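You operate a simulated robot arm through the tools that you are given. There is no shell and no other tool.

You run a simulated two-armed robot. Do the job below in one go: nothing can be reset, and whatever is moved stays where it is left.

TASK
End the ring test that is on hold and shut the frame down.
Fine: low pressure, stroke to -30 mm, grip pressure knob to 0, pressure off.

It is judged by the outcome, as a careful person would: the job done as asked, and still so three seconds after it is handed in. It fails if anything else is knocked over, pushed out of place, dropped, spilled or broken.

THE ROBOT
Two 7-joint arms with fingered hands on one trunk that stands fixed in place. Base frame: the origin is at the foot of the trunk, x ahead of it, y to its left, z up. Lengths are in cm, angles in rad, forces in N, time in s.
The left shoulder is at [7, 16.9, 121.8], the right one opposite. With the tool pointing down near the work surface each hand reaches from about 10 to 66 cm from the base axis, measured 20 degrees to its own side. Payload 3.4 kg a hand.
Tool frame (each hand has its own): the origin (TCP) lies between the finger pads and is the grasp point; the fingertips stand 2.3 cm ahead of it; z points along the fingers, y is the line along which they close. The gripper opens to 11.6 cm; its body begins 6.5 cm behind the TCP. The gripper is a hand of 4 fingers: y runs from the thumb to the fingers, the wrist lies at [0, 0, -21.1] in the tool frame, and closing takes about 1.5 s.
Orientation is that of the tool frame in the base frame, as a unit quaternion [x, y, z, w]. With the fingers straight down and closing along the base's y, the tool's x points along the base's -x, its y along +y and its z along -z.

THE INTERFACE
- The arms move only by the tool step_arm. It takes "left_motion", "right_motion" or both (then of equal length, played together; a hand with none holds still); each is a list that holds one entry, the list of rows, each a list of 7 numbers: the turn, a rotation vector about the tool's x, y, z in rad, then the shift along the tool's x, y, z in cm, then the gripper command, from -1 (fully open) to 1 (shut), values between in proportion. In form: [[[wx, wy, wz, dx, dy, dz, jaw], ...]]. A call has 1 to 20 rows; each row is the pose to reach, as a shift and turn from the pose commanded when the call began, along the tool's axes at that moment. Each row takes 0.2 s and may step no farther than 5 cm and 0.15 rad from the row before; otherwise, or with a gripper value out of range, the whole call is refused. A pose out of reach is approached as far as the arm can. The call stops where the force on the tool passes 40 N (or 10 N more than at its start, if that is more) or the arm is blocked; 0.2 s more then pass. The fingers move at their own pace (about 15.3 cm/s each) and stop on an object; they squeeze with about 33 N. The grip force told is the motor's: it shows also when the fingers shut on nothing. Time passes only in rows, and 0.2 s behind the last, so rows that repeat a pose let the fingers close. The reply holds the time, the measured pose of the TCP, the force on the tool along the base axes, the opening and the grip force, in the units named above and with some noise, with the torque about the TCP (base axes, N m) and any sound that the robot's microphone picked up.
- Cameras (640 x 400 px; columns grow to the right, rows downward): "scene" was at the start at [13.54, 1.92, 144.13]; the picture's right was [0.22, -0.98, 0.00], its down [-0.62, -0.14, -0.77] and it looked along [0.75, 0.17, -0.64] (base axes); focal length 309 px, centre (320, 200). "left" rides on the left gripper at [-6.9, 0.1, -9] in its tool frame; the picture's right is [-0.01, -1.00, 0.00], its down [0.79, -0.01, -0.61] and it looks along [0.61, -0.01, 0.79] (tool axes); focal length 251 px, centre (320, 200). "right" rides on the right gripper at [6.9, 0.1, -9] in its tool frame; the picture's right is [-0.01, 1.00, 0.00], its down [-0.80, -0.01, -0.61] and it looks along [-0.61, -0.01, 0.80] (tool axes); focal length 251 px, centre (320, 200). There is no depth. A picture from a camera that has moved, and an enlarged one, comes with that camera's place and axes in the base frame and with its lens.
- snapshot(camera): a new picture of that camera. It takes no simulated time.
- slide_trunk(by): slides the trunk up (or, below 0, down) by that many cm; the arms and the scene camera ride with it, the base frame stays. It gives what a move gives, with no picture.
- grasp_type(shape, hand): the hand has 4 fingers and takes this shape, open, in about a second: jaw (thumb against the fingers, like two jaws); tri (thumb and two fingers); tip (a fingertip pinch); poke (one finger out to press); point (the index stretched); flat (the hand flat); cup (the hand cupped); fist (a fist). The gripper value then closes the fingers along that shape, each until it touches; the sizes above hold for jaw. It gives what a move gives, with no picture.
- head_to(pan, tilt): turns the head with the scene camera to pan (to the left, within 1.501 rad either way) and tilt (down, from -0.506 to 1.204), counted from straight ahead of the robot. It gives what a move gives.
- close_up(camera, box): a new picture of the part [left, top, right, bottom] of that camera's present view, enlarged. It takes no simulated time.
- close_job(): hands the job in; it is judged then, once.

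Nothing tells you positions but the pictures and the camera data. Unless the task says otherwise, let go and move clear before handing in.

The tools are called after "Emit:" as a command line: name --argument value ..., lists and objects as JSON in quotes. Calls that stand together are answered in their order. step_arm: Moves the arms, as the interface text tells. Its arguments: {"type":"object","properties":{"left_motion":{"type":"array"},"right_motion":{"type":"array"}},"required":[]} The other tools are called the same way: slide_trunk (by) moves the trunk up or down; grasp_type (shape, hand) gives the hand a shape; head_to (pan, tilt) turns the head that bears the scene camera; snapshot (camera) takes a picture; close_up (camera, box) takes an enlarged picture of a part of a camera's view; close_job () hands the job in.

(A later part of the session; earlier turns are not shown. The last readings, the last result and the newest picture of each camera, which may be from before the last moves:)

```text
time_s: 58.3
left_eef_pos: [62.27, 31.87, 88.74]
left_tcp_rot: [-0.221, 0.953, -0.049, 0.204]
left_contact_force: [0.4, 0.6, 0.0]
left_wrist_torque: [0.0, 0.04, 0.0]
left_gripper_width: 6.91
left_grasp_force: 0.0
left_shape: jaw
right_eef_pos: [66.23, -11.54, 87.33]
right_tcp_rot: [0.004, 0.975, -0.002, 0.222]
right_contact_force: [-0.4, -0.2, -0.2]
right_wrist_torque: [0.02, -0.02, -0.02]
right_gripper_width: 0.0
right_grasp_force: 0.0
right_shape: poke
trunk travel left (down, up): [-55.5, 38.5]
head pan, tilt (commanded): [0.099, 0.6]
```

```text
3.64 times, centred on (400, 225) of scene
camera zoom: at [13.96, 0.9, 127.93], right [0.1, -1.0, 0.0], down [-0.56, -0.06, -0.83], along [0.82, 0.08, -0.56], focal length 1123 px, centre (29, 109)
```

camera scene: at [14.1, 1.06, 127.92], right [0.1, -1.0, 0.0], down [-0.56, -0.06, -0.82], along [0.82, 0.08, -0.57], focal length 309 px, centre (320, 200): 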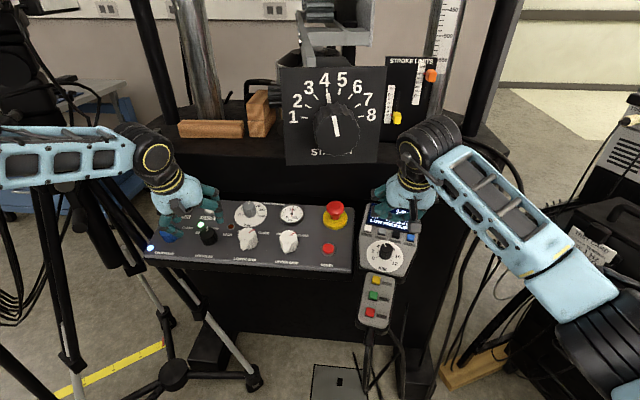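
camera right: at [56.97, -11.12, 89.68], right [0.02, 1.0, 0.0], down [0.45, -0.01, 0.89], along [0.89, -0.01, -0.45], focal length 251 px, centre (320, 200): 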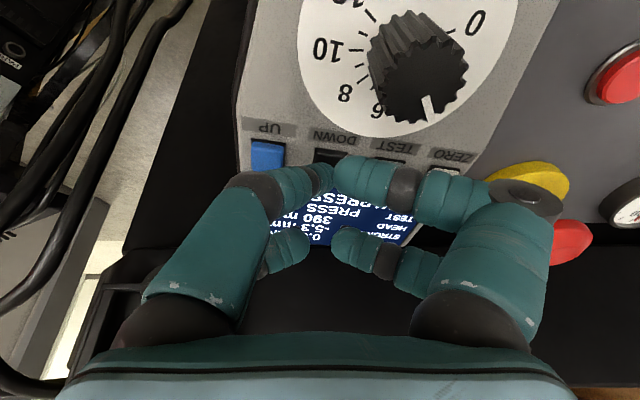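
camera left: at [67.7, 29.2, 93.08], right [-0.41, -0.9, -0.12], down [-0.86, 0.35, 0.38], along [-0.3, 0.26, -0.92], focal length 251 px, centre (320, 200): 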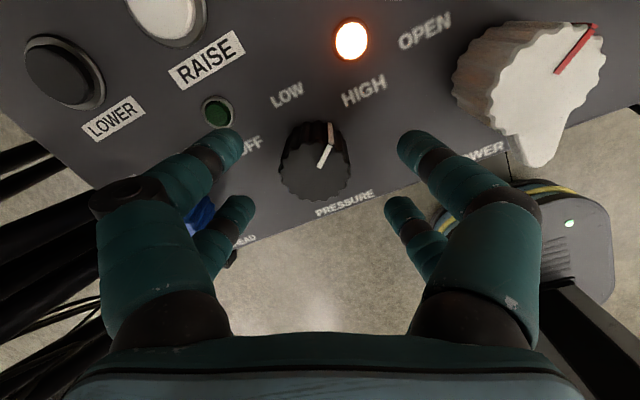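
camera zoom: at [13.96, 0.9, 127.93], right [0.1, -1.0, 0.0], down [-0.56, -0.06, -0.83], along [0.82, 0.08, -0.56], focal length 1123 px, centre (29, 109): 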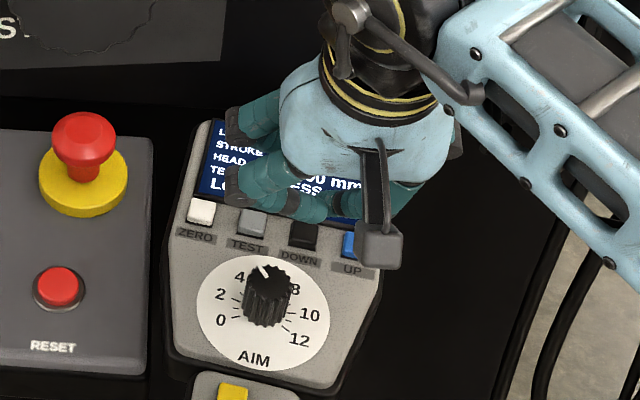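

DOWN released at about -40 mm. UP is about 3.3 cm to the right; I'll shift over it, staying about 1.2 cm above, and check.

Emit:
step_arm --right_motion '[[[0, 0, 0, 0, -1.6, 0, 1], [0, 0, 0, 0.2, -3.1, 0.5, 1], [0, 0, 0, 0.5, -3.1, 1.4, 1]]]'

Emit:
close_up --camera "right" --box '[200, 80, 460, 260]'

Emit:
close_up --camera "scene" --box '[350, 170, 450, 280]'

```text
time_s: 59.1
left_eef_pos: [62.4, 31.9, 88.59]
left_tcp_rot: [-0.22, 0.953, -0.049, 0.203]
left_contact_force: [-0.7, 0.6, 0.2]
left_wrist_torque: [-0.01, 0.02, 0.01]
left_gripper_width: 6.89
left_grasp_force: 0.0
left_shape: jaw
right_eef_pos: [66.22, -14.53, 85.94]
right_tcp_rot: [0.004, 0.975, -0.002, 0.222]
right_contact_force: [-0.4, -0.8, 0.9]
right_wrist_torque: [0.02, 0.0, -0.01]
right_gripper_width: 0.0
right_grasp_force: 0.0
right_shape: poke
trunk travel left (down, up): [-55.5, 38.5]
head pan, tilt (commanded): [0.099, 0.6]
```

```text
2.22 times, centred on (330, 170) of right
camera zoom: at [56.18, -14.36, 90.87], right [0.02, 1.0, 0.0], down [0.45, -0.01, 0.89], along [0.89, -0.01, -0.45], focal length 559 px, centre (298, 267)
```

zoom: 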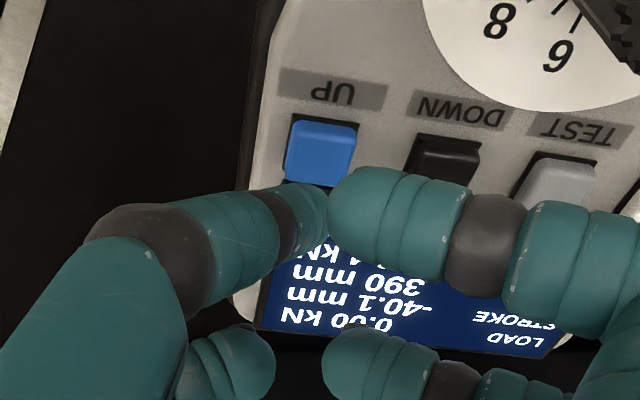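

```text
3.64 times, centred on (400, 225) of scene
camera zoom: at [14.05, 0.95, 127.93], right [0.1, -0.99, 0.0], down [-0.56, -0.06, -0.82], along [0.82, 0.08, -0.57], focal length 1123 px, centre (29, 109)
```

zoom: 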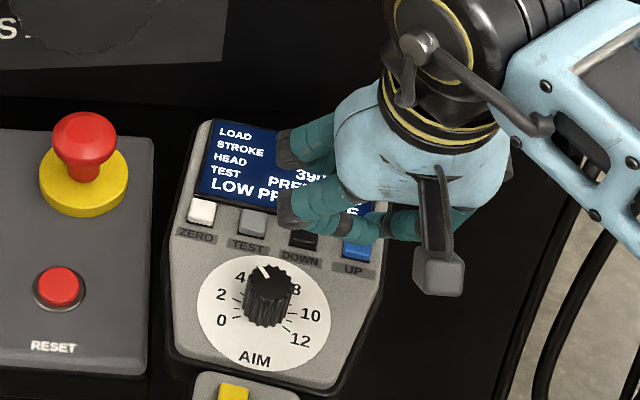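

UP is centred under the fingertip and the stroke holds at -40.1 mm. I'll press UP in small increments and watch the reading.

Emit:
step_arm --right_motion '[[[0, 0, 0, 0.12, 0, 0.75, 1], [0, 0, 0, 0.19, 0, 1.2, 1]]]'

Emit:
close_up --camera "right" --box '[200, 80, 460, 260]'

```text
time_s: 59.7
left_eef_pos: [62.34, 31.77, 88.72]
left_tcp_rot: [-0.221, 0.953, -0.049, 0.203]
left_contact_force: [0.3, 0.0, -0.6]
left_wrist_torque: [0.0, -0.05, 0.01]
left_gripper_width: 6.89
left_grasp_force: 0.0
left_shape: jaw
right_eef_pos: [66.61, -14.49, 84.89]
right_tcp_rot: [0.004, 0.975, -0.002, 0.223]
right_contact_force: [-0.3, -0.4, 1.7]
right_wrist_torque: [0.03, 0.02, 0.02]
right_gripper_width: 0.0
right_grasp_force: 0.0
right_shape: poke
trunk travel left (down, up): [-55.5, 38.5]
head pan, tilt (commanded): [0.099, 0.6]
```

```text
2.22 times, centred on (330, 170) of right
camera zoom: at [56.55, -14.3, 89.85], right [0.02, 1.0, 0.0], down [0.45, -0.01, 0.89], along [0.89, -0.01, -0.45], focal length 559 px, centre (298, 267)
```

zoom: 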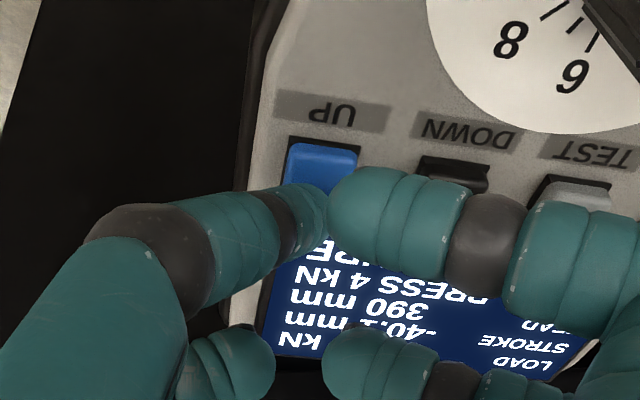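

Emit:
step_arm --right_motion '[[[0, 0, 0, 0.05, 0, 0.35, 1], [0, 0, 0, 0.05, 0, 0.35, 1]]]'

Emit:
close_up --camera "right" --box '[200, 80, 460, 260]'

```text
time_s: 60.3
left_eef_pos: [62.25, 31.77, 88.66]
left_tcp_rot: [-0.22, 0.953, -0.049, 0.204]
left_contact_force: [-0.2, -0.4, 1.1]
left_wrist_torque: [-0.04, -0.02, 0.0]
left_gripper_width: 6.9
left_grasp_force: 0.0
left_shape: jaw
right_eef_pos: [66.73, -14.4, 84.62]
right_tcp_rot: [0.003, 0.975, -0.002, 0.223]
right_contact_force: [0.1, -1.1, 5.4]
right_wrist_torque: [-0.04, -0.06, 0.0]
right_gripper_width: 0.0
right_grasp_force: 0.0
right_shape: poke
trunk travel left (down, up): [-55.5, 38.5]
head pan, tilt (commanded): [0.099, 0.6]
heard: click
```

```text
2.22 times, centred on (330, 170) of right
camera zoom: at [56.54, -14.27, 89.58], right [0.02, 1.0, 0.0], down [0.45, -0.01, 0.89], along [0.89, -0.01, -0.45], focal length 559 px, centre (298, 267)
```

zoom: 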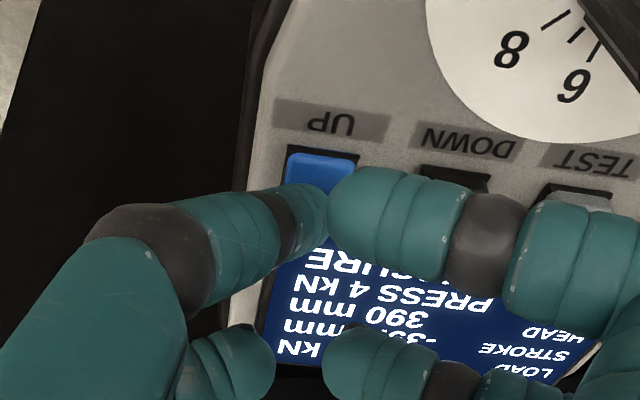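

UP clicked and the stroke is rising. I'll hold a moment more and re-read.

Emit:
step_arm --right_motion '[[[0, 0, 0, 0, 0, 0, 1], [0, 0, 0, 0, 0, 0, 1]]]'

Emit:
close_up --camera "right" --box '[280, 160, 440, 260]'

Emit:
close_up --camera "scene" --box '[370, 180, 450, 260]'

```text
time_s: 60.9
left_eef_pos: [62.25, 31.82, 88.67]
left_tcp_rot: [-0.22, 0.953, -0.049, 0.204]
left_contact_force: [0.2, -0.4, 0.2]
left_wrist_torque: [-0.02, 0.01, 0.02]
left_gripper_width: 6.93
left_grasp_force: 0.1
left_shape: jaw
right_eef_pos: [66.58, -14.44, 84.64]
right_tcp_rot: [0.003, 0.975, -0.002, 0.223]
right_contact_force: [0.2, -0.7, 6.1]
right_wrist_torque: [-0.04, -0.02, 0.01]
right_gripper_width: 0.0
right_grasp_force: 0.0
right_shape: poke
trunk travel left (down, up): [-55.5, 38.5]
head pan, tilt (commanded): [0.099, 0.6]
```

```text
4.00 times, centred on (360, 210) of right
camera zoom: at [56.53, -14.26, 89.58], right [0.02, 1.0, 0.0], down [0.45, -0.01, 0.89], along [0.89, -0.01, -0.45], focal length 1006 px, centre (160, 160)
```

zoom: 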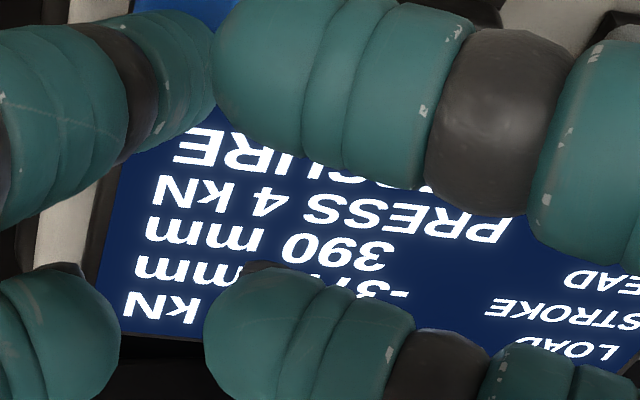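

```text
5.00 times, centred on (410, 220) of scene
camera zoom: at [13.92, 0.93, 127.95], right [0.1, -1.0, 0.0], down [-0.56, -0.06, -0.83], along [0.82, 0.08, -0.56], focal length 1544 px, centre (-130, 100)
```

zoom: 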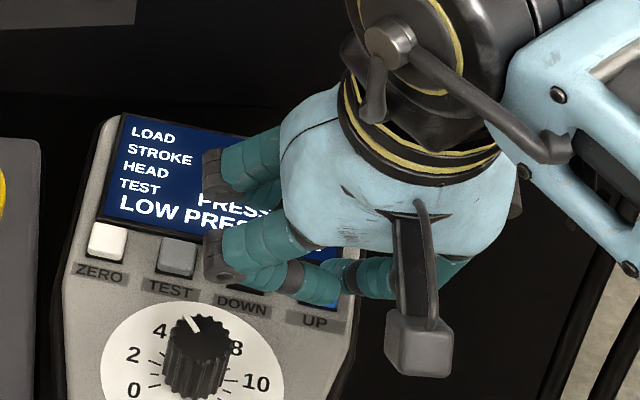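

Emit:
step_arm --right_motion '[[[0, 0, 0, 0, 0, 0, 1]]]'

Emit:
close_up --camera "right" --box '[280, 160, 440, 260]'

```text
time_s: 61.3
left_eef_pos: [62.21, 31.9, 88.63]
left_tcp_rot: [-0.221, 0.953, -0.048, 0.203]
left_contact_force: [0.5, 0.3, -0.1]
left_wrist_torque: [0.03, 0.0, -0.02]
left_gripper_width: 6.94
left_grasp_force: 0.0
left_shape: jaw
right_eef_pos: [66.55, -14.42, 84.67]
right_tcp_rot: [0.004, 0.975, -0.003, 0.223]
right_contact_force: [0.2, -0.2, 5.7]
right_wrist_torque: [-0.03, -0.06, -0.02]
right_gripper_width: 0.02
right_grasp_force: 0.1
right_shape: poke
trunk travel left (down, up): [-55.5, 38.5]
head pan, tilt (commanded): [0.099, 0.6]
```

```text
4.00 times, centred on (360, 210) of right
camera zoom: at [56.53, -14.26, 89.57], right [0.02, 1.0, 0.0], down [0.45, -0.01, 0.89], along [0.89, -0.01, -0.45], focal length 1006 px, centre (160, 160)
```

zoom: 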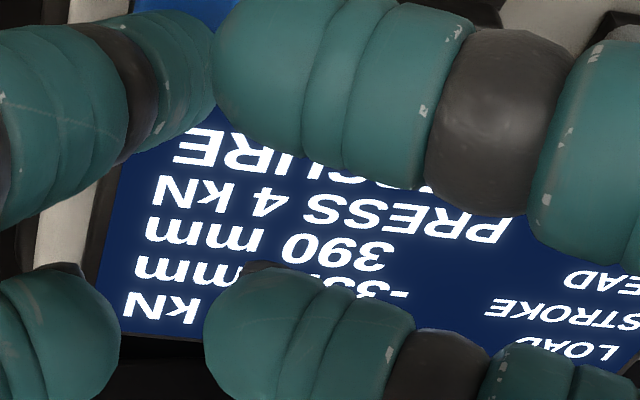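

Emit:
close_up --camera "right" --box '[345, 215, 390, 245]'

```text
13.33 times, centred on (368, 230) of right
camera zoom: at [56.53, -14.26, 89.57], right [0.02, 1.0, 0.0], down [0.45, -0.01, 0.89], along [0.89, -0.01, -0.45], focal length 3352 px, centre (-313, -200)
```

zoom: 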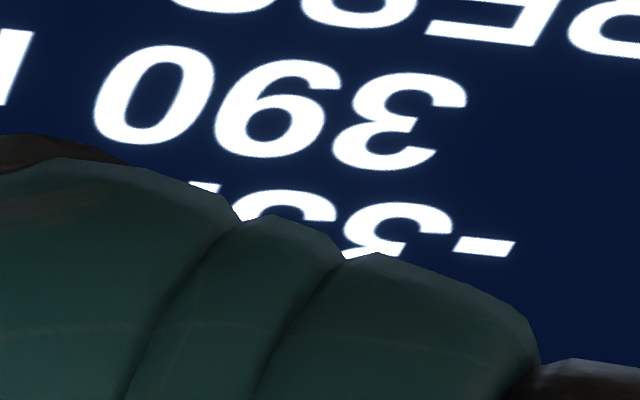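

The second digit is either 3 or 5, so I'm close. I'll release now and read the exact value.

Emit:
step_arm --right_motion '[[[0, 0, 0, -0.25, 0, -1.6, 1]]]'

Emit:
close_up --camera "right" --box '[280, 140, 460, 260]'

```text
time_s: 61.7
left_eef_pos: [62.27, 31.75, 88.61]
left_tcp_rot: [-0.22, 0.953, -0.049, 0.204]
left_contact_force: [0.2, -0.2, -0.1]
left_wrist_torque: [0.0, -0.01, 0.02]
left_gripper_width: 6.9
left_grasp_force: 0.1
left_shape: jaw
right_eef_pos: [66.35, -14.25, 85.97]
right_tcp_rot: [0.004, 0.975, -0.002, 0.222]
right_contact_force: [0.2, 0.5, 0.6]
right_wrist_torque: [0.01, -0.02, 0.04]
right_gripper_width: 0.0
right_grasp_force: 0.0
right_shape: poke
trunk travel left (down, up): [-55.5, 38.5]
head pan, tilt (commanded): [0.099, 0.6]
```

```text
3.33 times, centred on (370, 200) of right
camera zoom: at [56.25, -14.12, 90.95], right [0.02, 1.0, 0.0], down [0.45, -0.01, 0.89], along [0.89, -0.01, -0.45], focal length 838 px, centre (153, 200)
```

zoom: 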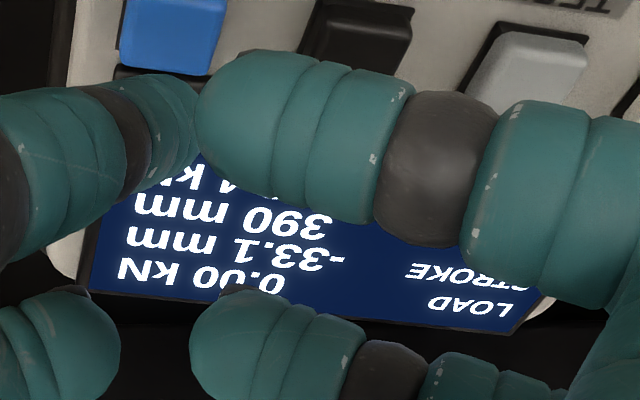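

Stroke reads -33.1 mm; another 3.1 mm up is needed. I'll use short taps at the slow initial jog rate.

Emit:
step_arm --right_motion '[[[0, 0, 0, 0.25, 0, 1.6, 1], [0, 0, 0, 0.25, 0, 1.6, 1], [0, 0, 0, 0.25, 0, 1.6, 1], [0, 0, 0, 0, 0, 0, 1]]]'

Emit:
close_up --camera "right" --box '[280, 140, 460, 260]'

```text
time_s: 62.7
left_eef_pos: [62.28, 31.81, 88.55]
left_tcp_rot: [-0.221, 0.953, -0.048, 0.203]
left_contact_force: [0.3, -0.3, -0.3]
left_wrist_torque: [-0.01, 0.0, -0.01]
left_gripper_width: 6.89
left_grasp_force: 0.1
left_shape: jaw
right_eef_pos: [66.39, -14.19, 85.9]
right_tcp_rot: [0.004, 0.975, -0.002, 0.222]
right_contact_force: [-0.4, 0.6, -0.3]
right_wrist_torque: [0.01, 0.02, 0.02]
right_gripper_width: 0.0
right_grasp_force: 0.1
right_shape: poke
trunk travel left (down, up): [-55.5, 38.5]
head pan, tilt (commanded): [0.099, 0.6]
heard: click
```

```text
3.33 times, centred on (370, 200) of right
camera zoom: at [56.32, -14.11, 90.85], right [0.02, 1.0, 0.0], down [0.45, -0.01, 0.89], along [0.89, -0.01, -0.45], focal length 838 px, centre (153, 200)
```

zoom: 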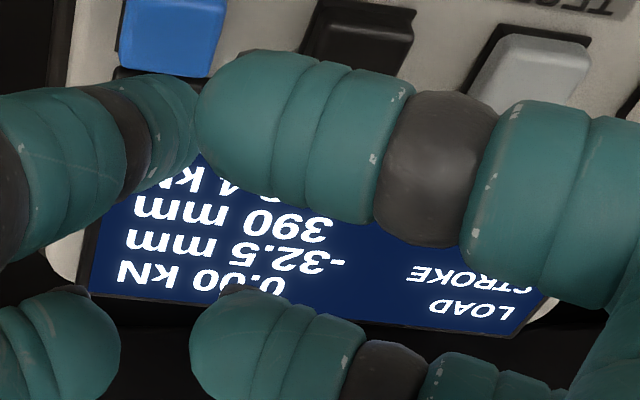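

Emit:
step_arm --right_motion '[[[0, 0, 0, 0.25, 0, 1.6, 1], [0, 0, 0, 0.25, 0, 1.6, 1], [0, 0, 0, 0.25, 0, 1.6, 1], [0, 0, 0, 0.25, 0, 1.6, 1], [0, 0, 0, 0.25, 0, 1.6, 1], [0, 0, 0, 0, 0, 0, 1]]]'

Emit:
close_up --camera "right" --box '[280, 140, 460, 260]'

```text
time_s: 64.1
left_eef_pos: [62.36, 31.81, 88.65]
left_tcp_rot: [-0.22, 0.953, -0.048, 0.203]
left_contact_force: [-0.4, 0.2, 0.5]
left_wrist_torque: [0.0, 0.0, 0.03]
left_gripper_width: 6.89
left_grasp_force: 0.1
left_shape: jaw
right_eef_pos: [66.61, -14.44, 85.87]
right_tcp_rot: [0.004, 0.975, -0.002, 0.222]
right_contact_force: [-0.1, -0.7, 0.6]
right_wrist_torque: [-0.01, 0.02, 0.0]
right_gripper_width: 0.0
right_grasp_force: 0.0
right_shape: poke
trunk travel left (down, up): [-55.5, 38.5]
head pan, tilt (commanded): [0.099, 0.6]
heard: click
```

```text
3.33 times, centred on (370, 200) of right
camera zoom: at [56.38, -14.33, 90.86], right [0.02, 1.0, 0.0], down [0.45, -0.01, 0.89], along [0.89, -0.01, -0.45], focal length 838 px, centre (153, 200)
```

zoom: 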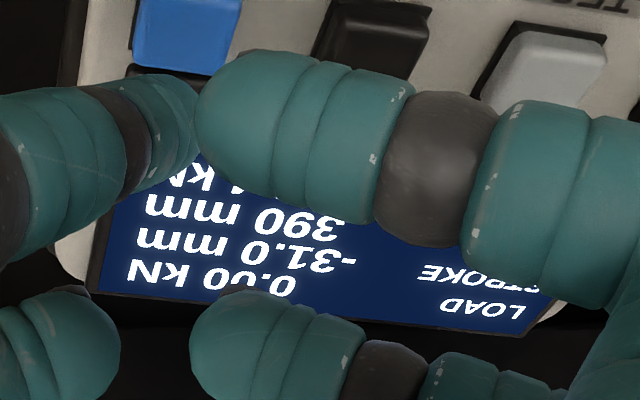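

Now -31.0 mm. One tap of four rows should give about 1.0 mm.

Emit:
step_arm --right_motion '[[[0, 0, 0, 0.25, 0, 1.6, 1], [0, 0, 0, 0.25, 0, 1.6, 1], [0, 0, 0, 0.25, 0, 1.6, 1], [0, 0, 0, 0.25, 0, 1.6, 1], [0, 0, 0, 0, 0, 0, 1]]]'

Emit:
close_up --camera "right" --box '[280, 140, 460, 260]'

```text
time_s: 65.3
left_eef_pos: [62.31, 31.79, 88.55]
left_tcp_rot: [-0.221, 0.953, -0.049, 0.202]
left_contact_force: [0.4, 0.5, -0.4]
left_wrist_torque: [0.04, 0.0, -0.01]
left_gripper_width: 6.89
left_grasp_force: 0.2
left_shape: jaw
right_eef_pos: [66.47, -14.35, 85.7]
right_tcp_rot: [0.004, 0.975, -0.001, 0.221]
right_contact_force: [-0.3, -0.3, 0.5]
right_wrist_torque: [0.01, 0.0, 0.03]
right_gripper_width: 0.0
right_grasp_force: 0.1
right_shape: poke
trunk travel left (down, up): [-55.5, 38.5]
head pan, tilt (commanded): [0.099, 0.6]
heard: click
```

```text
3.33 times, centred on (370, 200) of right
camera zoom: at [56.31, -14.37, 90.75], right [0.02, 1.0, 0.0], down [0.45, -0.01, 0.89], along [0.89, -0.01, -0.45], focal length 838 px, centre (153, 200)
```

zoom: 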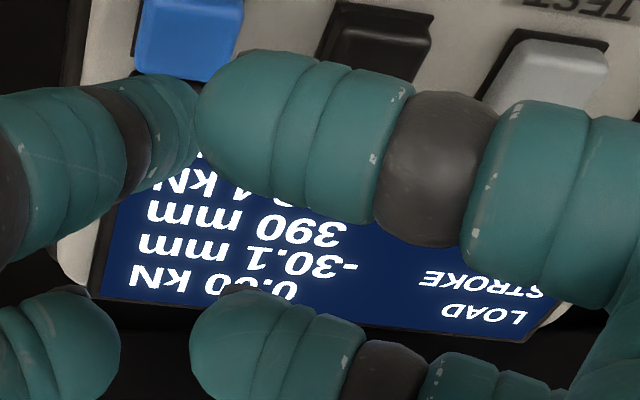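

The stroke is -30.1 mm and the button is released. I'll withdraw the right hand clear of the handset and the 1–8 box, then confirm the reading.

Emit:
step_arm --right_motion '[[[0, 0, 0, 0, 0, -4, 1], [0, 0, 0, 3.9, -0.7, -6.5, 1], [0, 0, 0, 7.8, -1.4, -9, 1], [0, 0, 0, 11.6, -2.2, -11.4, 1], [0, 0, 0, 15.5, -2.9, -13.9, 1], [0, 0, 0, 19.3, -3.6, -16.3, 1]]]'

Emit:
close_up --camera "scene" --box '[310, 160, 470, 290]'

Emit:
snapshot --camera "scene"

```text
time_s: 66.7
left_eef_pos: [62.19, 31.74, 88.65]
left_tcp_rot: [-0.221, 0.953, -0.048, 0.203]
left_contact_force: [-0.2, -0.1, 0.2]
left_wrist_torque: [-0.02, 0.02, -0.01]
left_gripper_width: 6.91
left_grasp_force: 0.2
left_shape: jaw
right_eef_pos: [41.84, -17.94, 92.44]
right_tcp_rot: [0.003, 0.975, -0.001, 0.224]
right_contact_force: [-0.2, -0.3, -0.8]
right_wrist_torque: [-0.03, -0.01, 0.03]
right_gripper_width: 0.0
right_grasp_force: 0.1
right_shape: poke
trunk travel left (down, up): [-55.5, 38.5]
head pan, tilt (commanded): [0.099, 0.6]
```

```text
3.08 times, centred on (390, 225) of scene
camera zoom: at [13.9, 0.9, 127.95], right [0.1, -0.99, 0.0], down [-0.56, -0.06, -0.83], along [0.82, 0.08, -0.56], focal length 950 px, centre (105, 123)
```

zoom: 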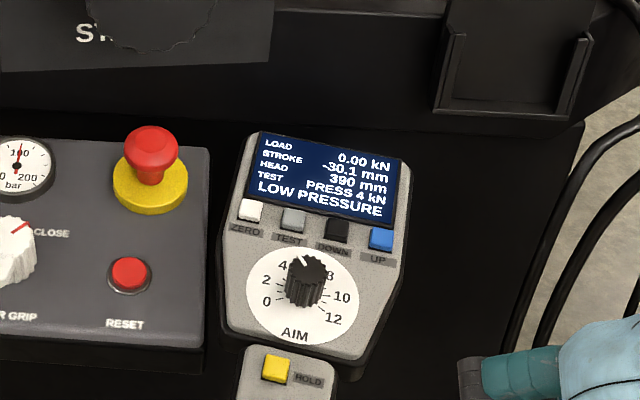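

```text
taken
camera scene: at [13.9, 0.9, 127.95], right [0.1, -0.99, 0.0], down [-0.56, -0.06, -0.83], along [0.82, 0.08, -0.56], focal length 309 px, centre (320, 200)
```

scene: 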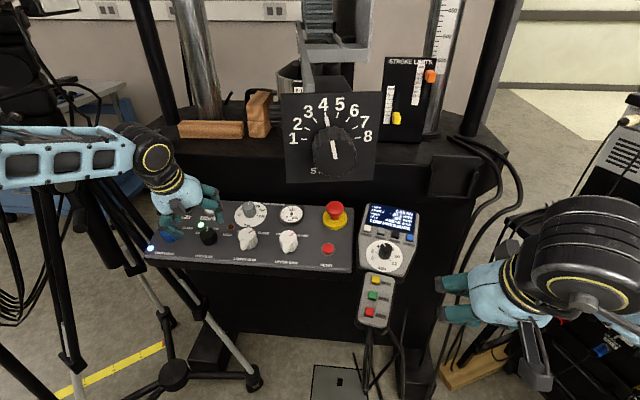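

Stroke -30.1 mm at LOW PRESSURE is confirmed. Now the left hand goes to the GRIP PRESSURE knob near (74, 24.5, 84), which needs more forward tilt for reach.

Emit:
step_arm --left_motion '[[[0.05, -0.098, 0, -0.8, -3.1, 0.0, -0.2], [0.1, -0.196, 0, -1.6, -6.3, 0.5, -0.2], [0.149, -0.294, 0, -2.44, -9.43, 1.02, -0.2]]]'

Emit:
step_arm --left_motion '[[[0, 0, 0.15, 0, 0, 0, -0.2], [0, 0, 0.3, 0, 0, 0, -0.2], [0, 0, 0.45, 0, 0, 0, -0.2]]]'

Emit:
snapshot --camera "left"

Emit:
head_to --pan 0.4 --tilt 0.6

Emit:
snapshot --camera "scene"

```text
time_s: 67.5
left_eef_pos: [68.45, 24.57, 90.43]
left_tcp_rot: [-0.209, 0.906, -0.086, 0.357]
left_contact_force: [0.1, -0.1, 0.6]
left_wrist_torque: [-0.02, 0.0, -0.02]
left_gripper_width: 6.92
left_grasp_force: 0.0
left_shape: jaw
right_eef_pos: [41.98, -17.73, 92.38]
right_tcp_rot: [0.004, 0.975, -0.002, 0.222]
right_contact_force: [0.2, -0.2, 0.5]
right_wrist_torque: [0.02, 0.0, -0.02]
right_gripper_width: 0.0
right_grasp_force: 0.2
right_shape: poke
trunk travel left (down, up): [-55.5, 38.5]
head pan, tilt (commanded): [0.099, 0.6]
```

```text
time_s: 68.3
left_eef_pos: [68.39, 24.7, 90.3]
left_tcp_rot: [-0.001, 0.93, -0.005, 0.366]
left_contact_force: [0.1, 0.3, -0.7]
left_wrist_torque: [-0.02, -0.01, 0.07]
left_gripper_width: 6.95
left_grasp_force: 0.1
left_shape: jaw
right_eef_pos: [41.89, -17.71, 92.35]
right_tcp_rot: [0.004, 0.975, -0.001, 0.222]
right_contact_force: [-0.1, -0.2, -0.6]
right_wrist_torque: [-0.01, 0.02, 0.01]
right_gripper_width: 0.0
right_grasp_force: 0.1
right_shape: poke
trunk travel left (down, up): [-55.5, 38.5]
head pan, tilt (commanded): [0.099, 0.6]
```

```text
taken
camera left: at [67.26, 24.72, 101.4], right [0.01, -1.0, 0.01], down [-1.0, -0.01, -0.1], along [0.1, -0.01, -1.0], focal length 251 px, centre (320, 200)
```

left: 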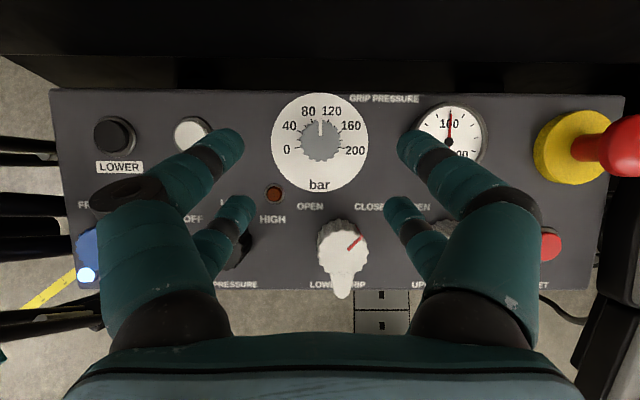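

```text
time_s: 69.1
left_eef_pos: [68.4, 24.57, 90.17]
left_tcp_rot: [-0.002, 0.931, -0.005, 0.366]
left_contact_force: [-0.3, -0.9, -0.1]
left_wrist_torque: [0.0, 0.02, -0.01]
left_gripper_width: 6.91
left_grasp_force: 0.0
left_shape: jaw
right_eef_pos: [41.91, -17.8, 92.37]
right_tcp_rot: [0.004, 0.975, -0.002, 0.222]
right_contact_force: [-0.4, 0.5, 0.6]
right_wrist_torque: [-0.01, 0.01, 0.02]
right_gripper_width: 0.01
right_grasp_force: 0.2
right_shape: poke
trunk travel left (down, up): [-55.5, 38.5]
head pan, tilt (commanded): [0.4, 0.6]
```

```text
taken
camera scene: at [13.37, 3.47, 127.93], right [0.39, -0.92, 0.0], down [-0.52, -0.22, -0.82], along [0.76, 0.32, -0.57], focal length 309 px, centre (320, 200)
```

scene: 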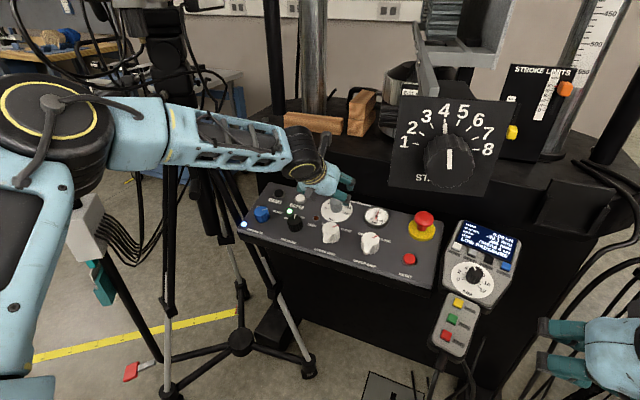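

Emit:
close_up --camera "left" --box '[240, 80, 400, 200]'

Emit:
close_up --camera "scene" --box '[230, 140, 410, 280]'

```text
3.33 times, centred on (320, 140) of left
camera zoom: at [67.26, 24.74, 101.39], right [0.01, -1.0, 0.02], down [-1.0, -0.01, -0.1], along [0.1, -0.02, -0.99], focal length 838 px, centre (320, 400)
```

zoom: 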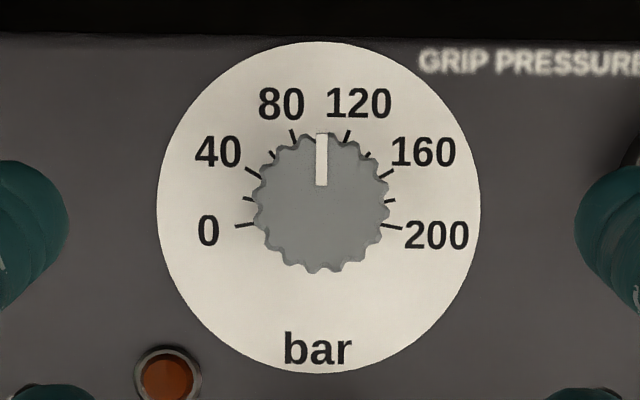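

```text
2.86 times, centred on (320, 210) of scene
camera zoom: at [13.37, 3.47, 127.93], right [0.39, -0.92, 0.0], down [-0.52, -0.22, -0.82], along [0.76, 0.32, -0.57], focal length 882 px, centre (320, 171)
```

zoom: 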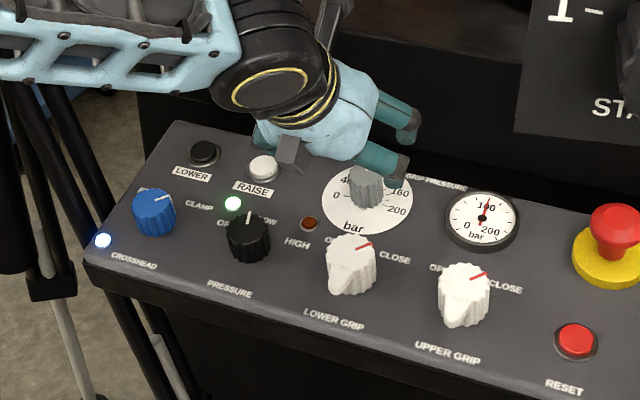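

From above, the dial is clear: pointer at 100, with the 0 mark about 104° counterclockwise. The knob top is near (72.5, 24.4, 85.6), about 2.8 cm wide. I'll yaw clockwise and move to a pre-grasp just above it.

Emit:
step_arm --left_motion '[[[0, 0.018, 0.13, 0.1, -0.06, 0.6, -0.2], [0, 0.035, 0.26, 0.19, -0.12, 1.2, -0.2], [0, 0.053, 0.39, 0.29, -0.19, 1.75, -0.2], [0, 0.07, 0.5, 0.38, -0.25, 2.31, -0.2]]]'

Emit:
snapshot --camera "left"

Emit:
close_up --camera "scene" --box '[230, 140, 410, 280]'

```text
time_s: 70.1
left_eef_pos: [69.76, 24.45, 88.42]
left_tcp_rot: [0.23, 0.914, 0.086, 0.324]
left_contact_force: [-0.6, 0.0, 1.1]
left_wrist_torque: [0.0, -0.01, -0.01]
left_gripper_width: 6.91
left_grasp_force: 0.0
left_shape: jaw
right_eef_pos: [41.84, -17.87, 92.37]
right_tcp_rot: [0.004, 0.975, -0.001, 0.223]
right_contact_force: [-1.2, -0.8, -0.4]
right_wrist_torque: [0.02, -0.01, -0.01]
right_gripper_width: 0.0
right_grasp_force: 0.1
right_shape: poke
trunk travel left (down, up): [-55.5, 38.5]
head pan, tilt (commanded): [0.4, 0.6]
```

```text
taken
camera left: at [68.72, 21.09, 99.01], right [-0.36, -0.88, -0.3], down [-0.93, 0.37, 0.03], along [0.08, 0.29, -0.95], focal length 251 px, centre (320, 200)
```

left: 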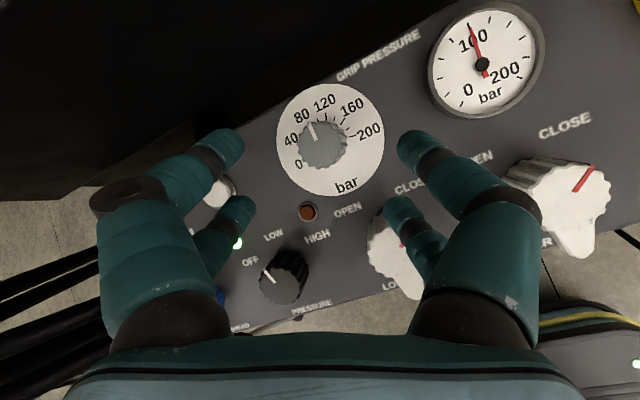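

```text
2.86 times, centred on (320, 210) of scene
camera zoom: at [13.38, 3.48, 127.93], right [0.39, -0.92, 0.0], down [-0.52, -0.22, -0.82], along [0.76, 0.32, -0.57], focal length 882 px, centre (320, 171)
```

zoom: 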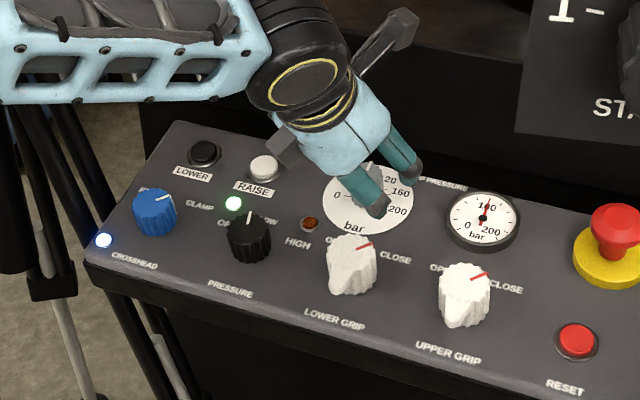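

Emit:
step_arm --left_motion '[[[0, 0, 0, -0.27, -0.41, 0.8, -0.2], [0, 0, 0, -0.27, -0.41, 1.7, -0.2], [0, 0, 0, -0.27, -0.41, 2.6, -0.2], [0, 0, 0, -0.27, -0.41, 3.3, -0.2], [0, 0, 0, -0.27, -0.41, 3.9, -0.2]]]'

Emit:
close_up --camera "left" --box '[200, 90, 440, 260]'

Emit:
close_up --camera "scene" --box '[270, 150, 420, 270]'

```text
time_s: 71.3
left_eef_pos: [69.45, 24.82, 86.65]
left_tcp_rot: [0.229, 0.914, 0.087, 0.324]
left_contact_force: [-0.6, -0.4, -0.3]
left_wrist_torque: [-0.02, 0.0, 0.01]
left_gripper_width: 6.92
left_grasp_force: 0.1
left_shape: jaw
left hand out of reach, approached as far as the arm can: row 1, 2, 3, 4, 5
right_eef_pos: [41.85, -17.76, 92.41]
right_tcp_rot: [0.003, 0.975, 0.0, 0.222]
right_contact_force: [0.1, -0.1, 0.8]
right_wrist_torque: [0.04, -0.03, 0.0]
right_gripper_width: 0.02
right_grasp_force: 0.1
right_shape: poke
trunk travel left (down, up): [-55.5, 38.5]
head pan, tilt (commanded): [0.4, 0.6]
```

```text
2.35 times, centred on (320, 175) of left
camera zoom: at [68.36, 21.61, 97.29], right [-0.36, -0.89, -0.3], down [-0.93, 0.36, 0.03], along [0.08, 0.29, -0.95], focal length 592 px, centre (320, 259)
```

zoom: 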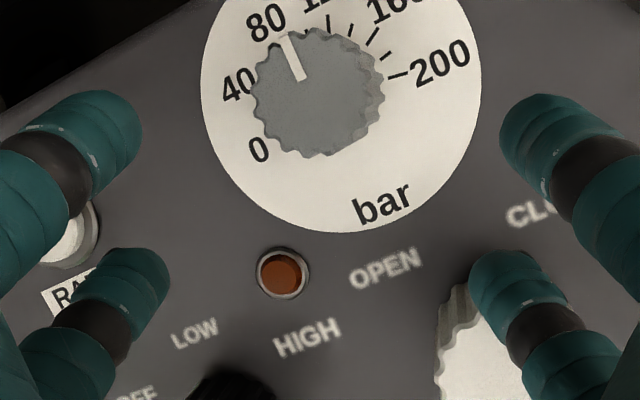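

```text
3.33 times, centred on (345, 210) of scene
camera zoom: at [13.36, 3.47, 127.93], right [0.39, -0.92, 0.0], down [-0.52, -0.22, -0.82], along [0.76, 0.32, -0.57], focal length 1030 px, centre (237, 167)
```

zoom: 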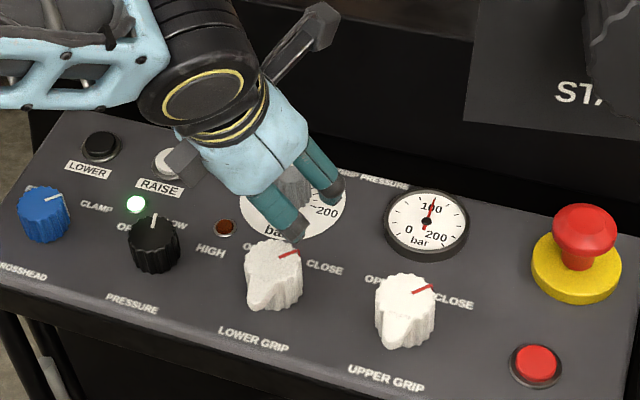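

At this yaw the arm stops short of the knob. I'll back off slightly, return the yaw to zero, and test whether the reach extends there.

Emit:
step_arm --left_motion '[[[0, 0, -0.13, 0, 0, -0.8, -0.2], [0, 0, -0.26, 0, 0, -1.6, -0.2], [0, 0, -0.39, 0, 0, -1.6, -0.2], [0, 0, -0.5, 0, 0, -1.6, -0.2]]]'

Emit:
step_arm --left_motion '[[[0, 0, 0, -0.5, 0, 0.7, -0.2], [0, 0, 0, -1.0, -0.2, 1.3, -0.2], [0, 0, 0, -1.5, -0.3, 1.9, -0.2]]]'

Emit:
snapshot --camera "left"

```text
time_s: 72.3
left_eef_pos: [68.26, 24.9, 87.99]
left_tcp_rot: [-0.006, 0.943, 0.003, 0.334]
left_contact_force: [-0.2, -0.1, 0.2]
left_wrist_torque: [0.03, 0.0, 0.0]
left_gripper_width: 6.9
left_grasp_force: 0.0
left_shape: jaw
right_eef_pos: [41.8, -17.77, 92.31]
right_tcp_rot: [0.003, 0.975, -0.001, 0.222]
right_contact_force: [0.5, -0.4, 0.1]
right_wrist_torque: [-0.01, -0.01, 0.01]
right_gripper_width: 0.0
right_grasp_force: 0.1
right_shape: poke
trunk travel left (down, up): [-55.5, 38.5]
head pan, tilt (commanded): [0.4, 0.6]
```

```text
time_s: 73.1
left_eef_pos: [69.66, 25.04, 87.7]
left_tcp_rot: [-0.004, 0.942, 0.002, 0.336]
left_contact_force: [-0.1, 0.3, -0.7]
left_wrist_torque: [-0.01, 0.02, 0.0]
left_gripper_width: 6.93
left_grasp_force: 0.1
left_shape: jaw
left hand out of reach, approached as far as the arm can: row 3
right_eef_pos: [41.82, -17.77, 92.34]
right_tcp_rot: [0.004, 0.975, -0.002, 0.223]
right_contact_force: [-0.3, 0.2, -0.1]
right_wrist_torque: [-0.03, 0.01, -0.02]
right_gripper_width: 0.03
right_grasp_force: 0.0
right_shape: poke
trunk travel left (down, up): [-55.5, 38.5]
head pan, tilt (commanded): [0.4, 0.6]
```

```text
taken
camera left: at [69.34, 24.98, 98.83], right [0.02, -1.0, 0.0], down [-1.0, -0.02, -0.03], along [0.03, 0.0, -1.0], focal length 251 px, centre (320, 200)
```

left: 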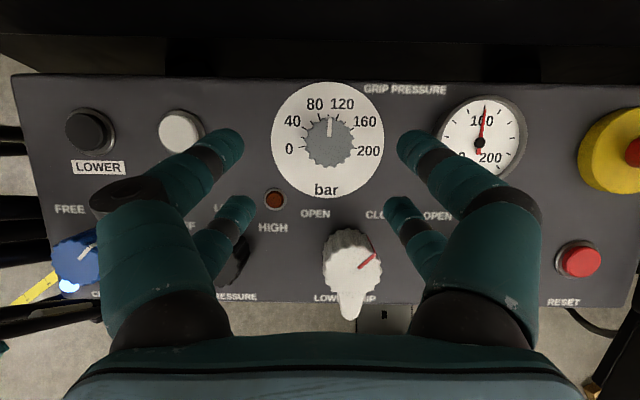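

The limit is about wrist distance, so I'll use more forward tilt (0.8 rad) and grip the knob with the far finger pair, which keeps the wrist about 1.5 cm nearer. First a test of reach with fingers open, staying above the panel.

Emit:
step_arm --left_motion '[[[0, -0.06, 0, 0.9, -0.3, -0.6, -0.2], [0, -0.115, 0, 1.74, -0.64, -1.29, -0.2]]]'

Emit:
step_arm --left_motion '[[[0, 0, 0, 0, 0, 0.9, -0.2], [0, 0, 0, 0, 0, 1.8, -0.2]]]'

Emit:
snapshot --camera "left"

Emit:
close_up --camera "scene" --box '[230, 140, 410, 280]'

```text
time_s: 73.7
left_eef_pos: [67.39, 24.28, 87.61]
left_tcp_rot: [-0.005, 0.922, 0.003, 0.388]
left_contact_force: [0.7, 0.1, 0.5]
left_wrist_torque: [0.0, 0.01, -0.02]
left_gripper_width: 6.95
left_grasp_force: 0.0
left_shape: jaw
right_eef_pos: [41.93, -17.94, 92.42]
right_tcp_rot: [0.004, 0.975, -0.002, 0.222]
right_contact_force: [0.2, 1.1, -0.8]
right_wrist_torque: [-0.05, 0.02, 0.0]
right_gripper_width: 0.0
right_grasp_force: 0.1
right_shape: poke
trunk travel left (down, up): [-55.5, 38.5]
head pan, tilt (commanded): [0.4, 0.6]
```

```text
time_s: 74.3
left_eef_pos: [68.87, 24.43, 86.39]
left_tcp_rot: [-0.005, 0.922, 0.003, 0.388]
left_contact_force: [-0.4, -0.2, -0.1]
left_wrist_torque: [0.01, 0.01, -0.01]
left_gripper_width: 6.95
left_grasp_force: 0.1
left_shape: jaw
right_eef_pos: [41.91, -17.89, 92.45]
right_tcp_rot: [0.003, 0.975, -0.001, 0.222]
right_contact_force: [0.1, -0.3, -0.3]
right_wrist_torque: [0.0, 0.01, 0.0]
right_gripper_width: 0.03
right_grasp_force: 0.1
right_shape: poke
trunk travel left (down, up): [-55.5, 38.5]
head pan, tilt (commanded): [0.4, 0.6]
```

```text
taken
camera left: at [67.19, 24.28, 97.43], right [0.02, -1.0, 0.0], down [-0.99, -0.02, -0.15], along [0.15, 0.0, -0.99], focal length 251 px, centre (320, 200)
```

left: 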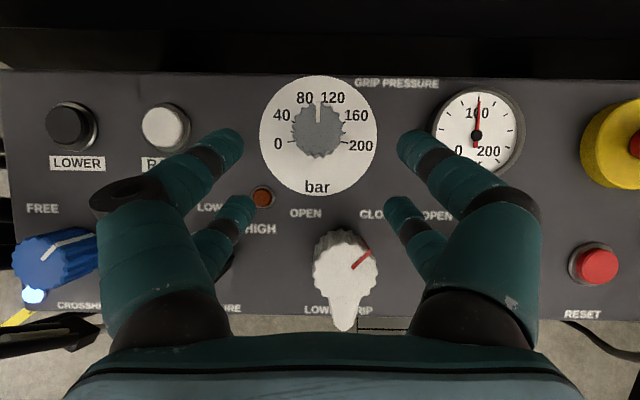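

```text
2.86 times, centred on (320, 210) of scene
camera zoom: at [13.4, 3.48, 127.93], right [0.39, -0.92, 0.0], down [-0.52, -0.22, -0.82], along [0.76, 0.32, -0.57], focal length 882 px, centre (320, 171)
```

zoom: 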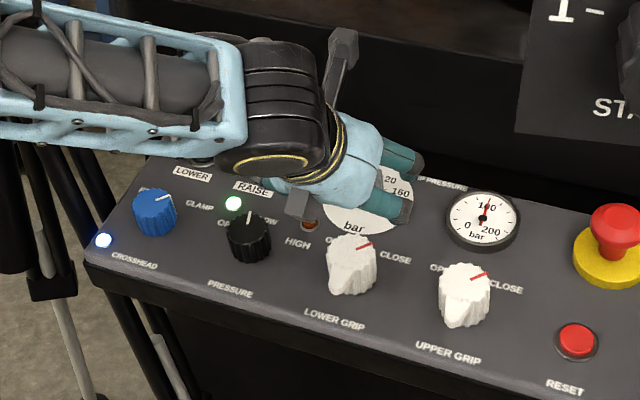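

The reach is fine at this tilt, and the knob's position in view matches my estimate. I'll yaw 0.35 rad clockwise so the far finger pair straddles the knob, then advance.

Emit:
step_arm --left_motion '[[[0, 0, 0.12, 0.09, 0.28, 0, -0.2], [0, 0, 0.24, 0.17, 0.55, 0, -0.2], [0, 0, 0.35, 0.255, 0.8, 0, -0.2], [0, 0, 0.35, 0.255, 0.8, 0.8, -0.2]]]'

Emit:
snapshot --camera "left"

```text
time_s: 75.3
left_eef_pos: [69.26, 25.08, 85.75]
left_tcp_rot: [0.157, 0.908, 0.071, 0.383]
left_contact_force: [0.0, 0.6, -0.6]
left_wrist_torque: [0.02, 0.01, 0.0]
left_gripper_width: 6.9
left_grasp_force: 0.0
left_shape: jaw
right_eef_pos: [41.88, -17.74, 92.41]
right_tcp_rot: [0.003, 0.975, -0.001, 0.222]
right_contact_force: [-0.7, -0.6, -0.1]
right_wrist_torque: [0.02, 0.01, 0.02]
right_gripper_width: 0.03
right_grasp_force: 0.1
right_shape: poke
trunk travel left (down, up): [-55.5, 38.5]
head pan, tilt (commanded): [0.4, 0.6]
```

```text
taken
camera left: at [67.29, 22.64, 96.54], right [-0.22, -0.94, -0.24], down [-0.96, 0.26, -0.11], along [0.17, 0.21, -0.96], focal length 251 px, centre (320, 200)
```

left: 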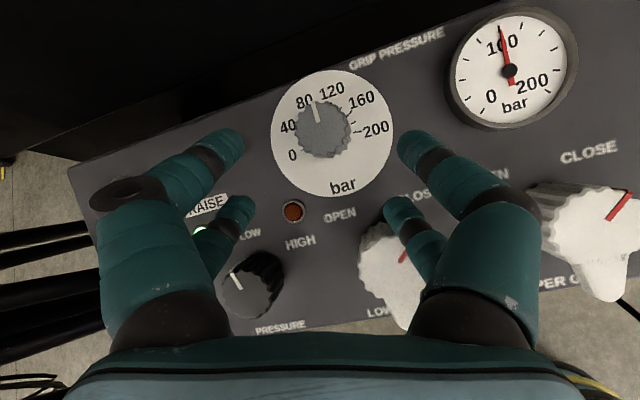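

Emit:
step_arm --left_motion '[[[0, 0, 0, -0.15, -0.19, 0.5, -0.2], [0, 0, 0, -0.15, -0.19, 1.0, -0.2], [0, 0, 0, -0.15, -0.19, 1.44, -0.2], [0, 0, 0, -0.15, -0.19, 1.44, -0.2]]]'

Emit:
close_up --camera "left" --box '[200, 90, 440, 260]'

Emit:
close_up --camera "scene" --box '[230, 140, 410, 280]'

```text
time_s: 76.3
left_eef_pos: [69.85, 25.02, 85.24]
left_tcp_rot: [0.156, 0.908, 0.071, 0.382]
left_contact_force: [0.8, -0.1, 0.2]
left_wrist_torque: [0.04, 0.02, 0.02]
left_gripper_width: 6.92
left_grasp_force: 0.1
left_shape: jaw
left hand out of reach, approached as far as the arm can: row 3, 4
right_eef_pos: [41.96, -17.85, 92.39]
right_tcp_rot: [0.004, 0.975, -0.002, 0.223]
right_contact_force: [-0.1, -0.1, 0.0]
right_wrist_torque: [-0.02, -0.02, 0.02]
right_gripper_width: 0.0
right_grasp_force: 0.0
right_shape: poke
trunk travel left (down, up): [-55.5, 38.5]
head pan, tilt (commanded): [0.4, 0.6]
```

```text
2.35 times, centred on (320, 175) of left
camera zoom: at [67.87, 22.61, 95.92], right [-0.22, -0.94, -0.24], down [-0.96, 0.26, -0.11], along [0.17, 0.21, -0.96], focal length 592 px, centre (320, 259)
```

zoom: 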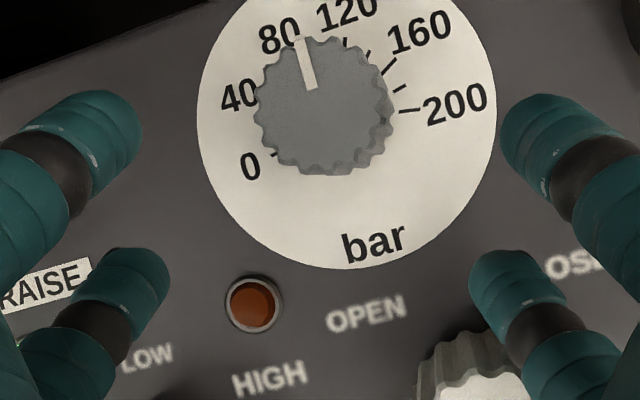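

```text
2.86 times, centred on (320, 210) of scene
camera zoom: at [13.37, 3.48, 127.93], right [0.39, -0.92, 0.0], down [-0.52, -0.22, -0.82], along [0.76, 0.32, -0.57], focal length 882 px, centre (320, 171)
```

zoom: 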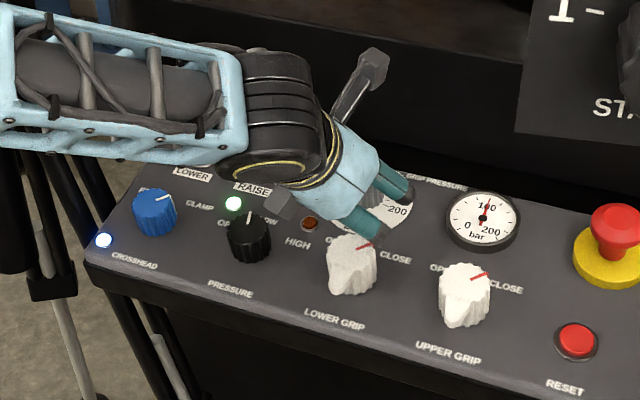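

The reach data fit a limit of about 58.5 cm from the shoulder to a point 9 cm behind the TCP, so the shoulder should be lower, near z≈92. I'll back the left hand off in front of the panel, raise the right hand a bit, and lower the trunk 13 cm.

Emit:
step_arm --left_motion '[[[0, 0, 0, 0, 0, -2.5, -0.2], [0, 0, 0, 0, 0, -5, -0.2], [0, 0, 0, 1.8, -0.1, -8.5, -0.2], [0, 0, 0, 3.6, -0.2, -11.5, -0.2], [0, 0, 0, 5.4, -0.38, -14.3, -0.2]]]'

Emit:
step_arm --right_motion '[[[0, 0, 0, -1.3, 0, -2.7, 1], [0, 0, 0, -2.6, 0, -5.4, 1], [0, 0, 0, -3.9, 0, -8.1, 1]]]'

Emit:
snapshot --camera "scene"

```text
time_s: 77.5
left_eef_pos: [55.67, 26.36, 91.57]
left_tcp_rot: [0.155, 0.908, 0.071, 0.383]
left_contact_force: [0.7, 0.9, -0.5]
left_wrist_torque: [-0.01, -0.01, -0.02]
left_gripper_width: 6.91
left_grasp_force: 0.1
left_shape: jaw
right_eef_pos: [41.82, -17.74, 92.3]
right_tcp_rot: [0.004, 0.975, -0.001, 0.222]
right_contact_force: [-0.5, -0.7, 0.6]
right_wrist_torque: [0.01, 0.02, -0.03]
right_gripper_width: 0.0
right_grasp_force: 0.1
right_shape: poke
trunk travel left (down, up): [-55.5, 38.5]
head pan, tilt (commanded): [0.4, 0.6]
```

```text
time_s: 78.3
left_eef_pos: [55.99, 26.42, 91.59]
left_tcp_rot: [0.156, 0.908, 0.07, 0.382]
left_contact_force: [-0.2, -0.7, -0.4]
left_wrist_torque: [0.0, 0.02, 0.01]
left_gripper_width: 6.94
left_grasp_force: 0.1
left_shape: jaw
right_eef_pos: [41.7, -17.52, 101.33]
right_tcp_rot: [0.003, 0.975, -0.001, 0.222]
right_contact_force: [-0.5, 0.9, -0.5]
right_wrist_torque: [0.0, -0.03, -0.04]
right_gripper_width: 0.0
right_grasp_force: 0.1
right_shape: poke
trunk travel left (down, up): [-55.5, 38.5]
head pan, tilt (commanded): [0.4, 0.6]
```

```text
taken
camera scene: at [13.33, 3.53, 127.93], right [0.39, -0.92, 0.0], down [-0.52, -0.22, -0.83], along [0.76, 0.32, -0.56], focal length 309 px, centre (320, 200)
```

scene: 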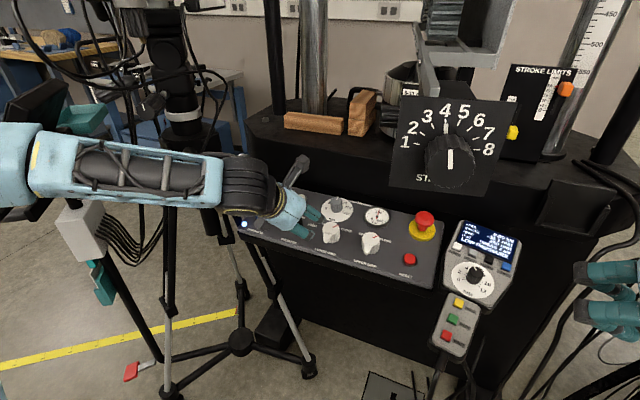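

Emit:
step_arm --left_motion '[[[0, 0, 0, 1.3, -0.5, -1.4, -0.2], [0, 0, 0, 2.6, -1.0, -2.9, -0.2]]]'

Emit:
slide_trunk --by -7

Emit:
snapshot --camera "scene"

```text
time_s: 78.9
left_eef_pos: [51.93, 26.42, 91.4]
left_tcp_rot: [0.155, 0.908, 0.07, 0.382]
left_contact_force: [-0.1, -0.6, -0.4]
left_wrist_torque: [-0.04, 0.01, -0.02]
left_gripper_width: 6.92
left_grasp_force: 0.0
left_shape: jaw
right_eef_pos: [41.7, -17.54, 101.4]
right_tcp_rot: [0.004, 0.975, -0.002, 0.224]
right_contact_force: [-0.3, -0.5, 0.0]
right_wrist_torque: [0.04, -0.03, 0.0]
right_gripper_width: 0.0
right_grasp_force: 0.1
right_shape: poke
trunk travel left (down, up): [-55.5, 38.5]
head pan, tilt (commanded): [0.4, 0.6]
```

```text
time_s: 79.9
left_eef_pos: [51.99, 26.42, 84.4]
left_tcp_rot: [0.157, 0.908, 0.07, 0.382]
left_contact_force: [0.2, -0.6, -0.2]
left_wrist_torque: [-0.04, -0.01, -0.01]
left_gripper_width: 6.93
left_grasp_force: 0.1
left_shape: jaw
right_eef_pos: [41.71, -17.57, 94.44]
right_tcp_rot: [0.003, 0.975, -0.001, 0.222]
right_contact_force: [-0.9, 0.8, -0.5]
right_wrist_torque: [-0.02, 0.05, 0.02]
right_gripper_width: 0.0
right_grasp_force: 0.0
right_shape: poke
trunk travel left (down, up): [-48.5, 45.5]
head pan, tilt (commanded): [0.4, 0.6]
```

```text
taken
camera scene: at [13.34, 3.48, 120.94], right [0.39, -0.92, 0.0], down [-0.52, -0.22, -0.83], along [0.76, 0.32, -0.56], focal length 309 px, centre (320, 200)
```

scene: 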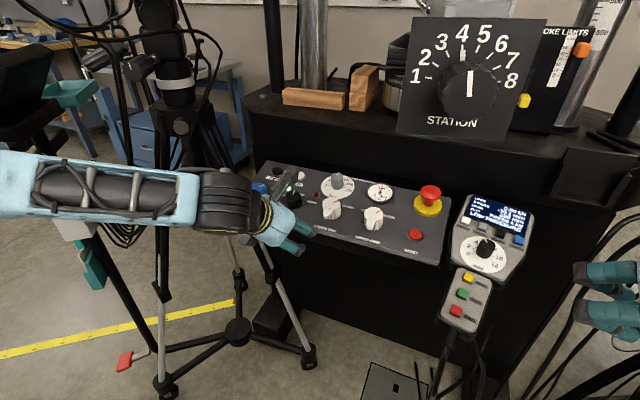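

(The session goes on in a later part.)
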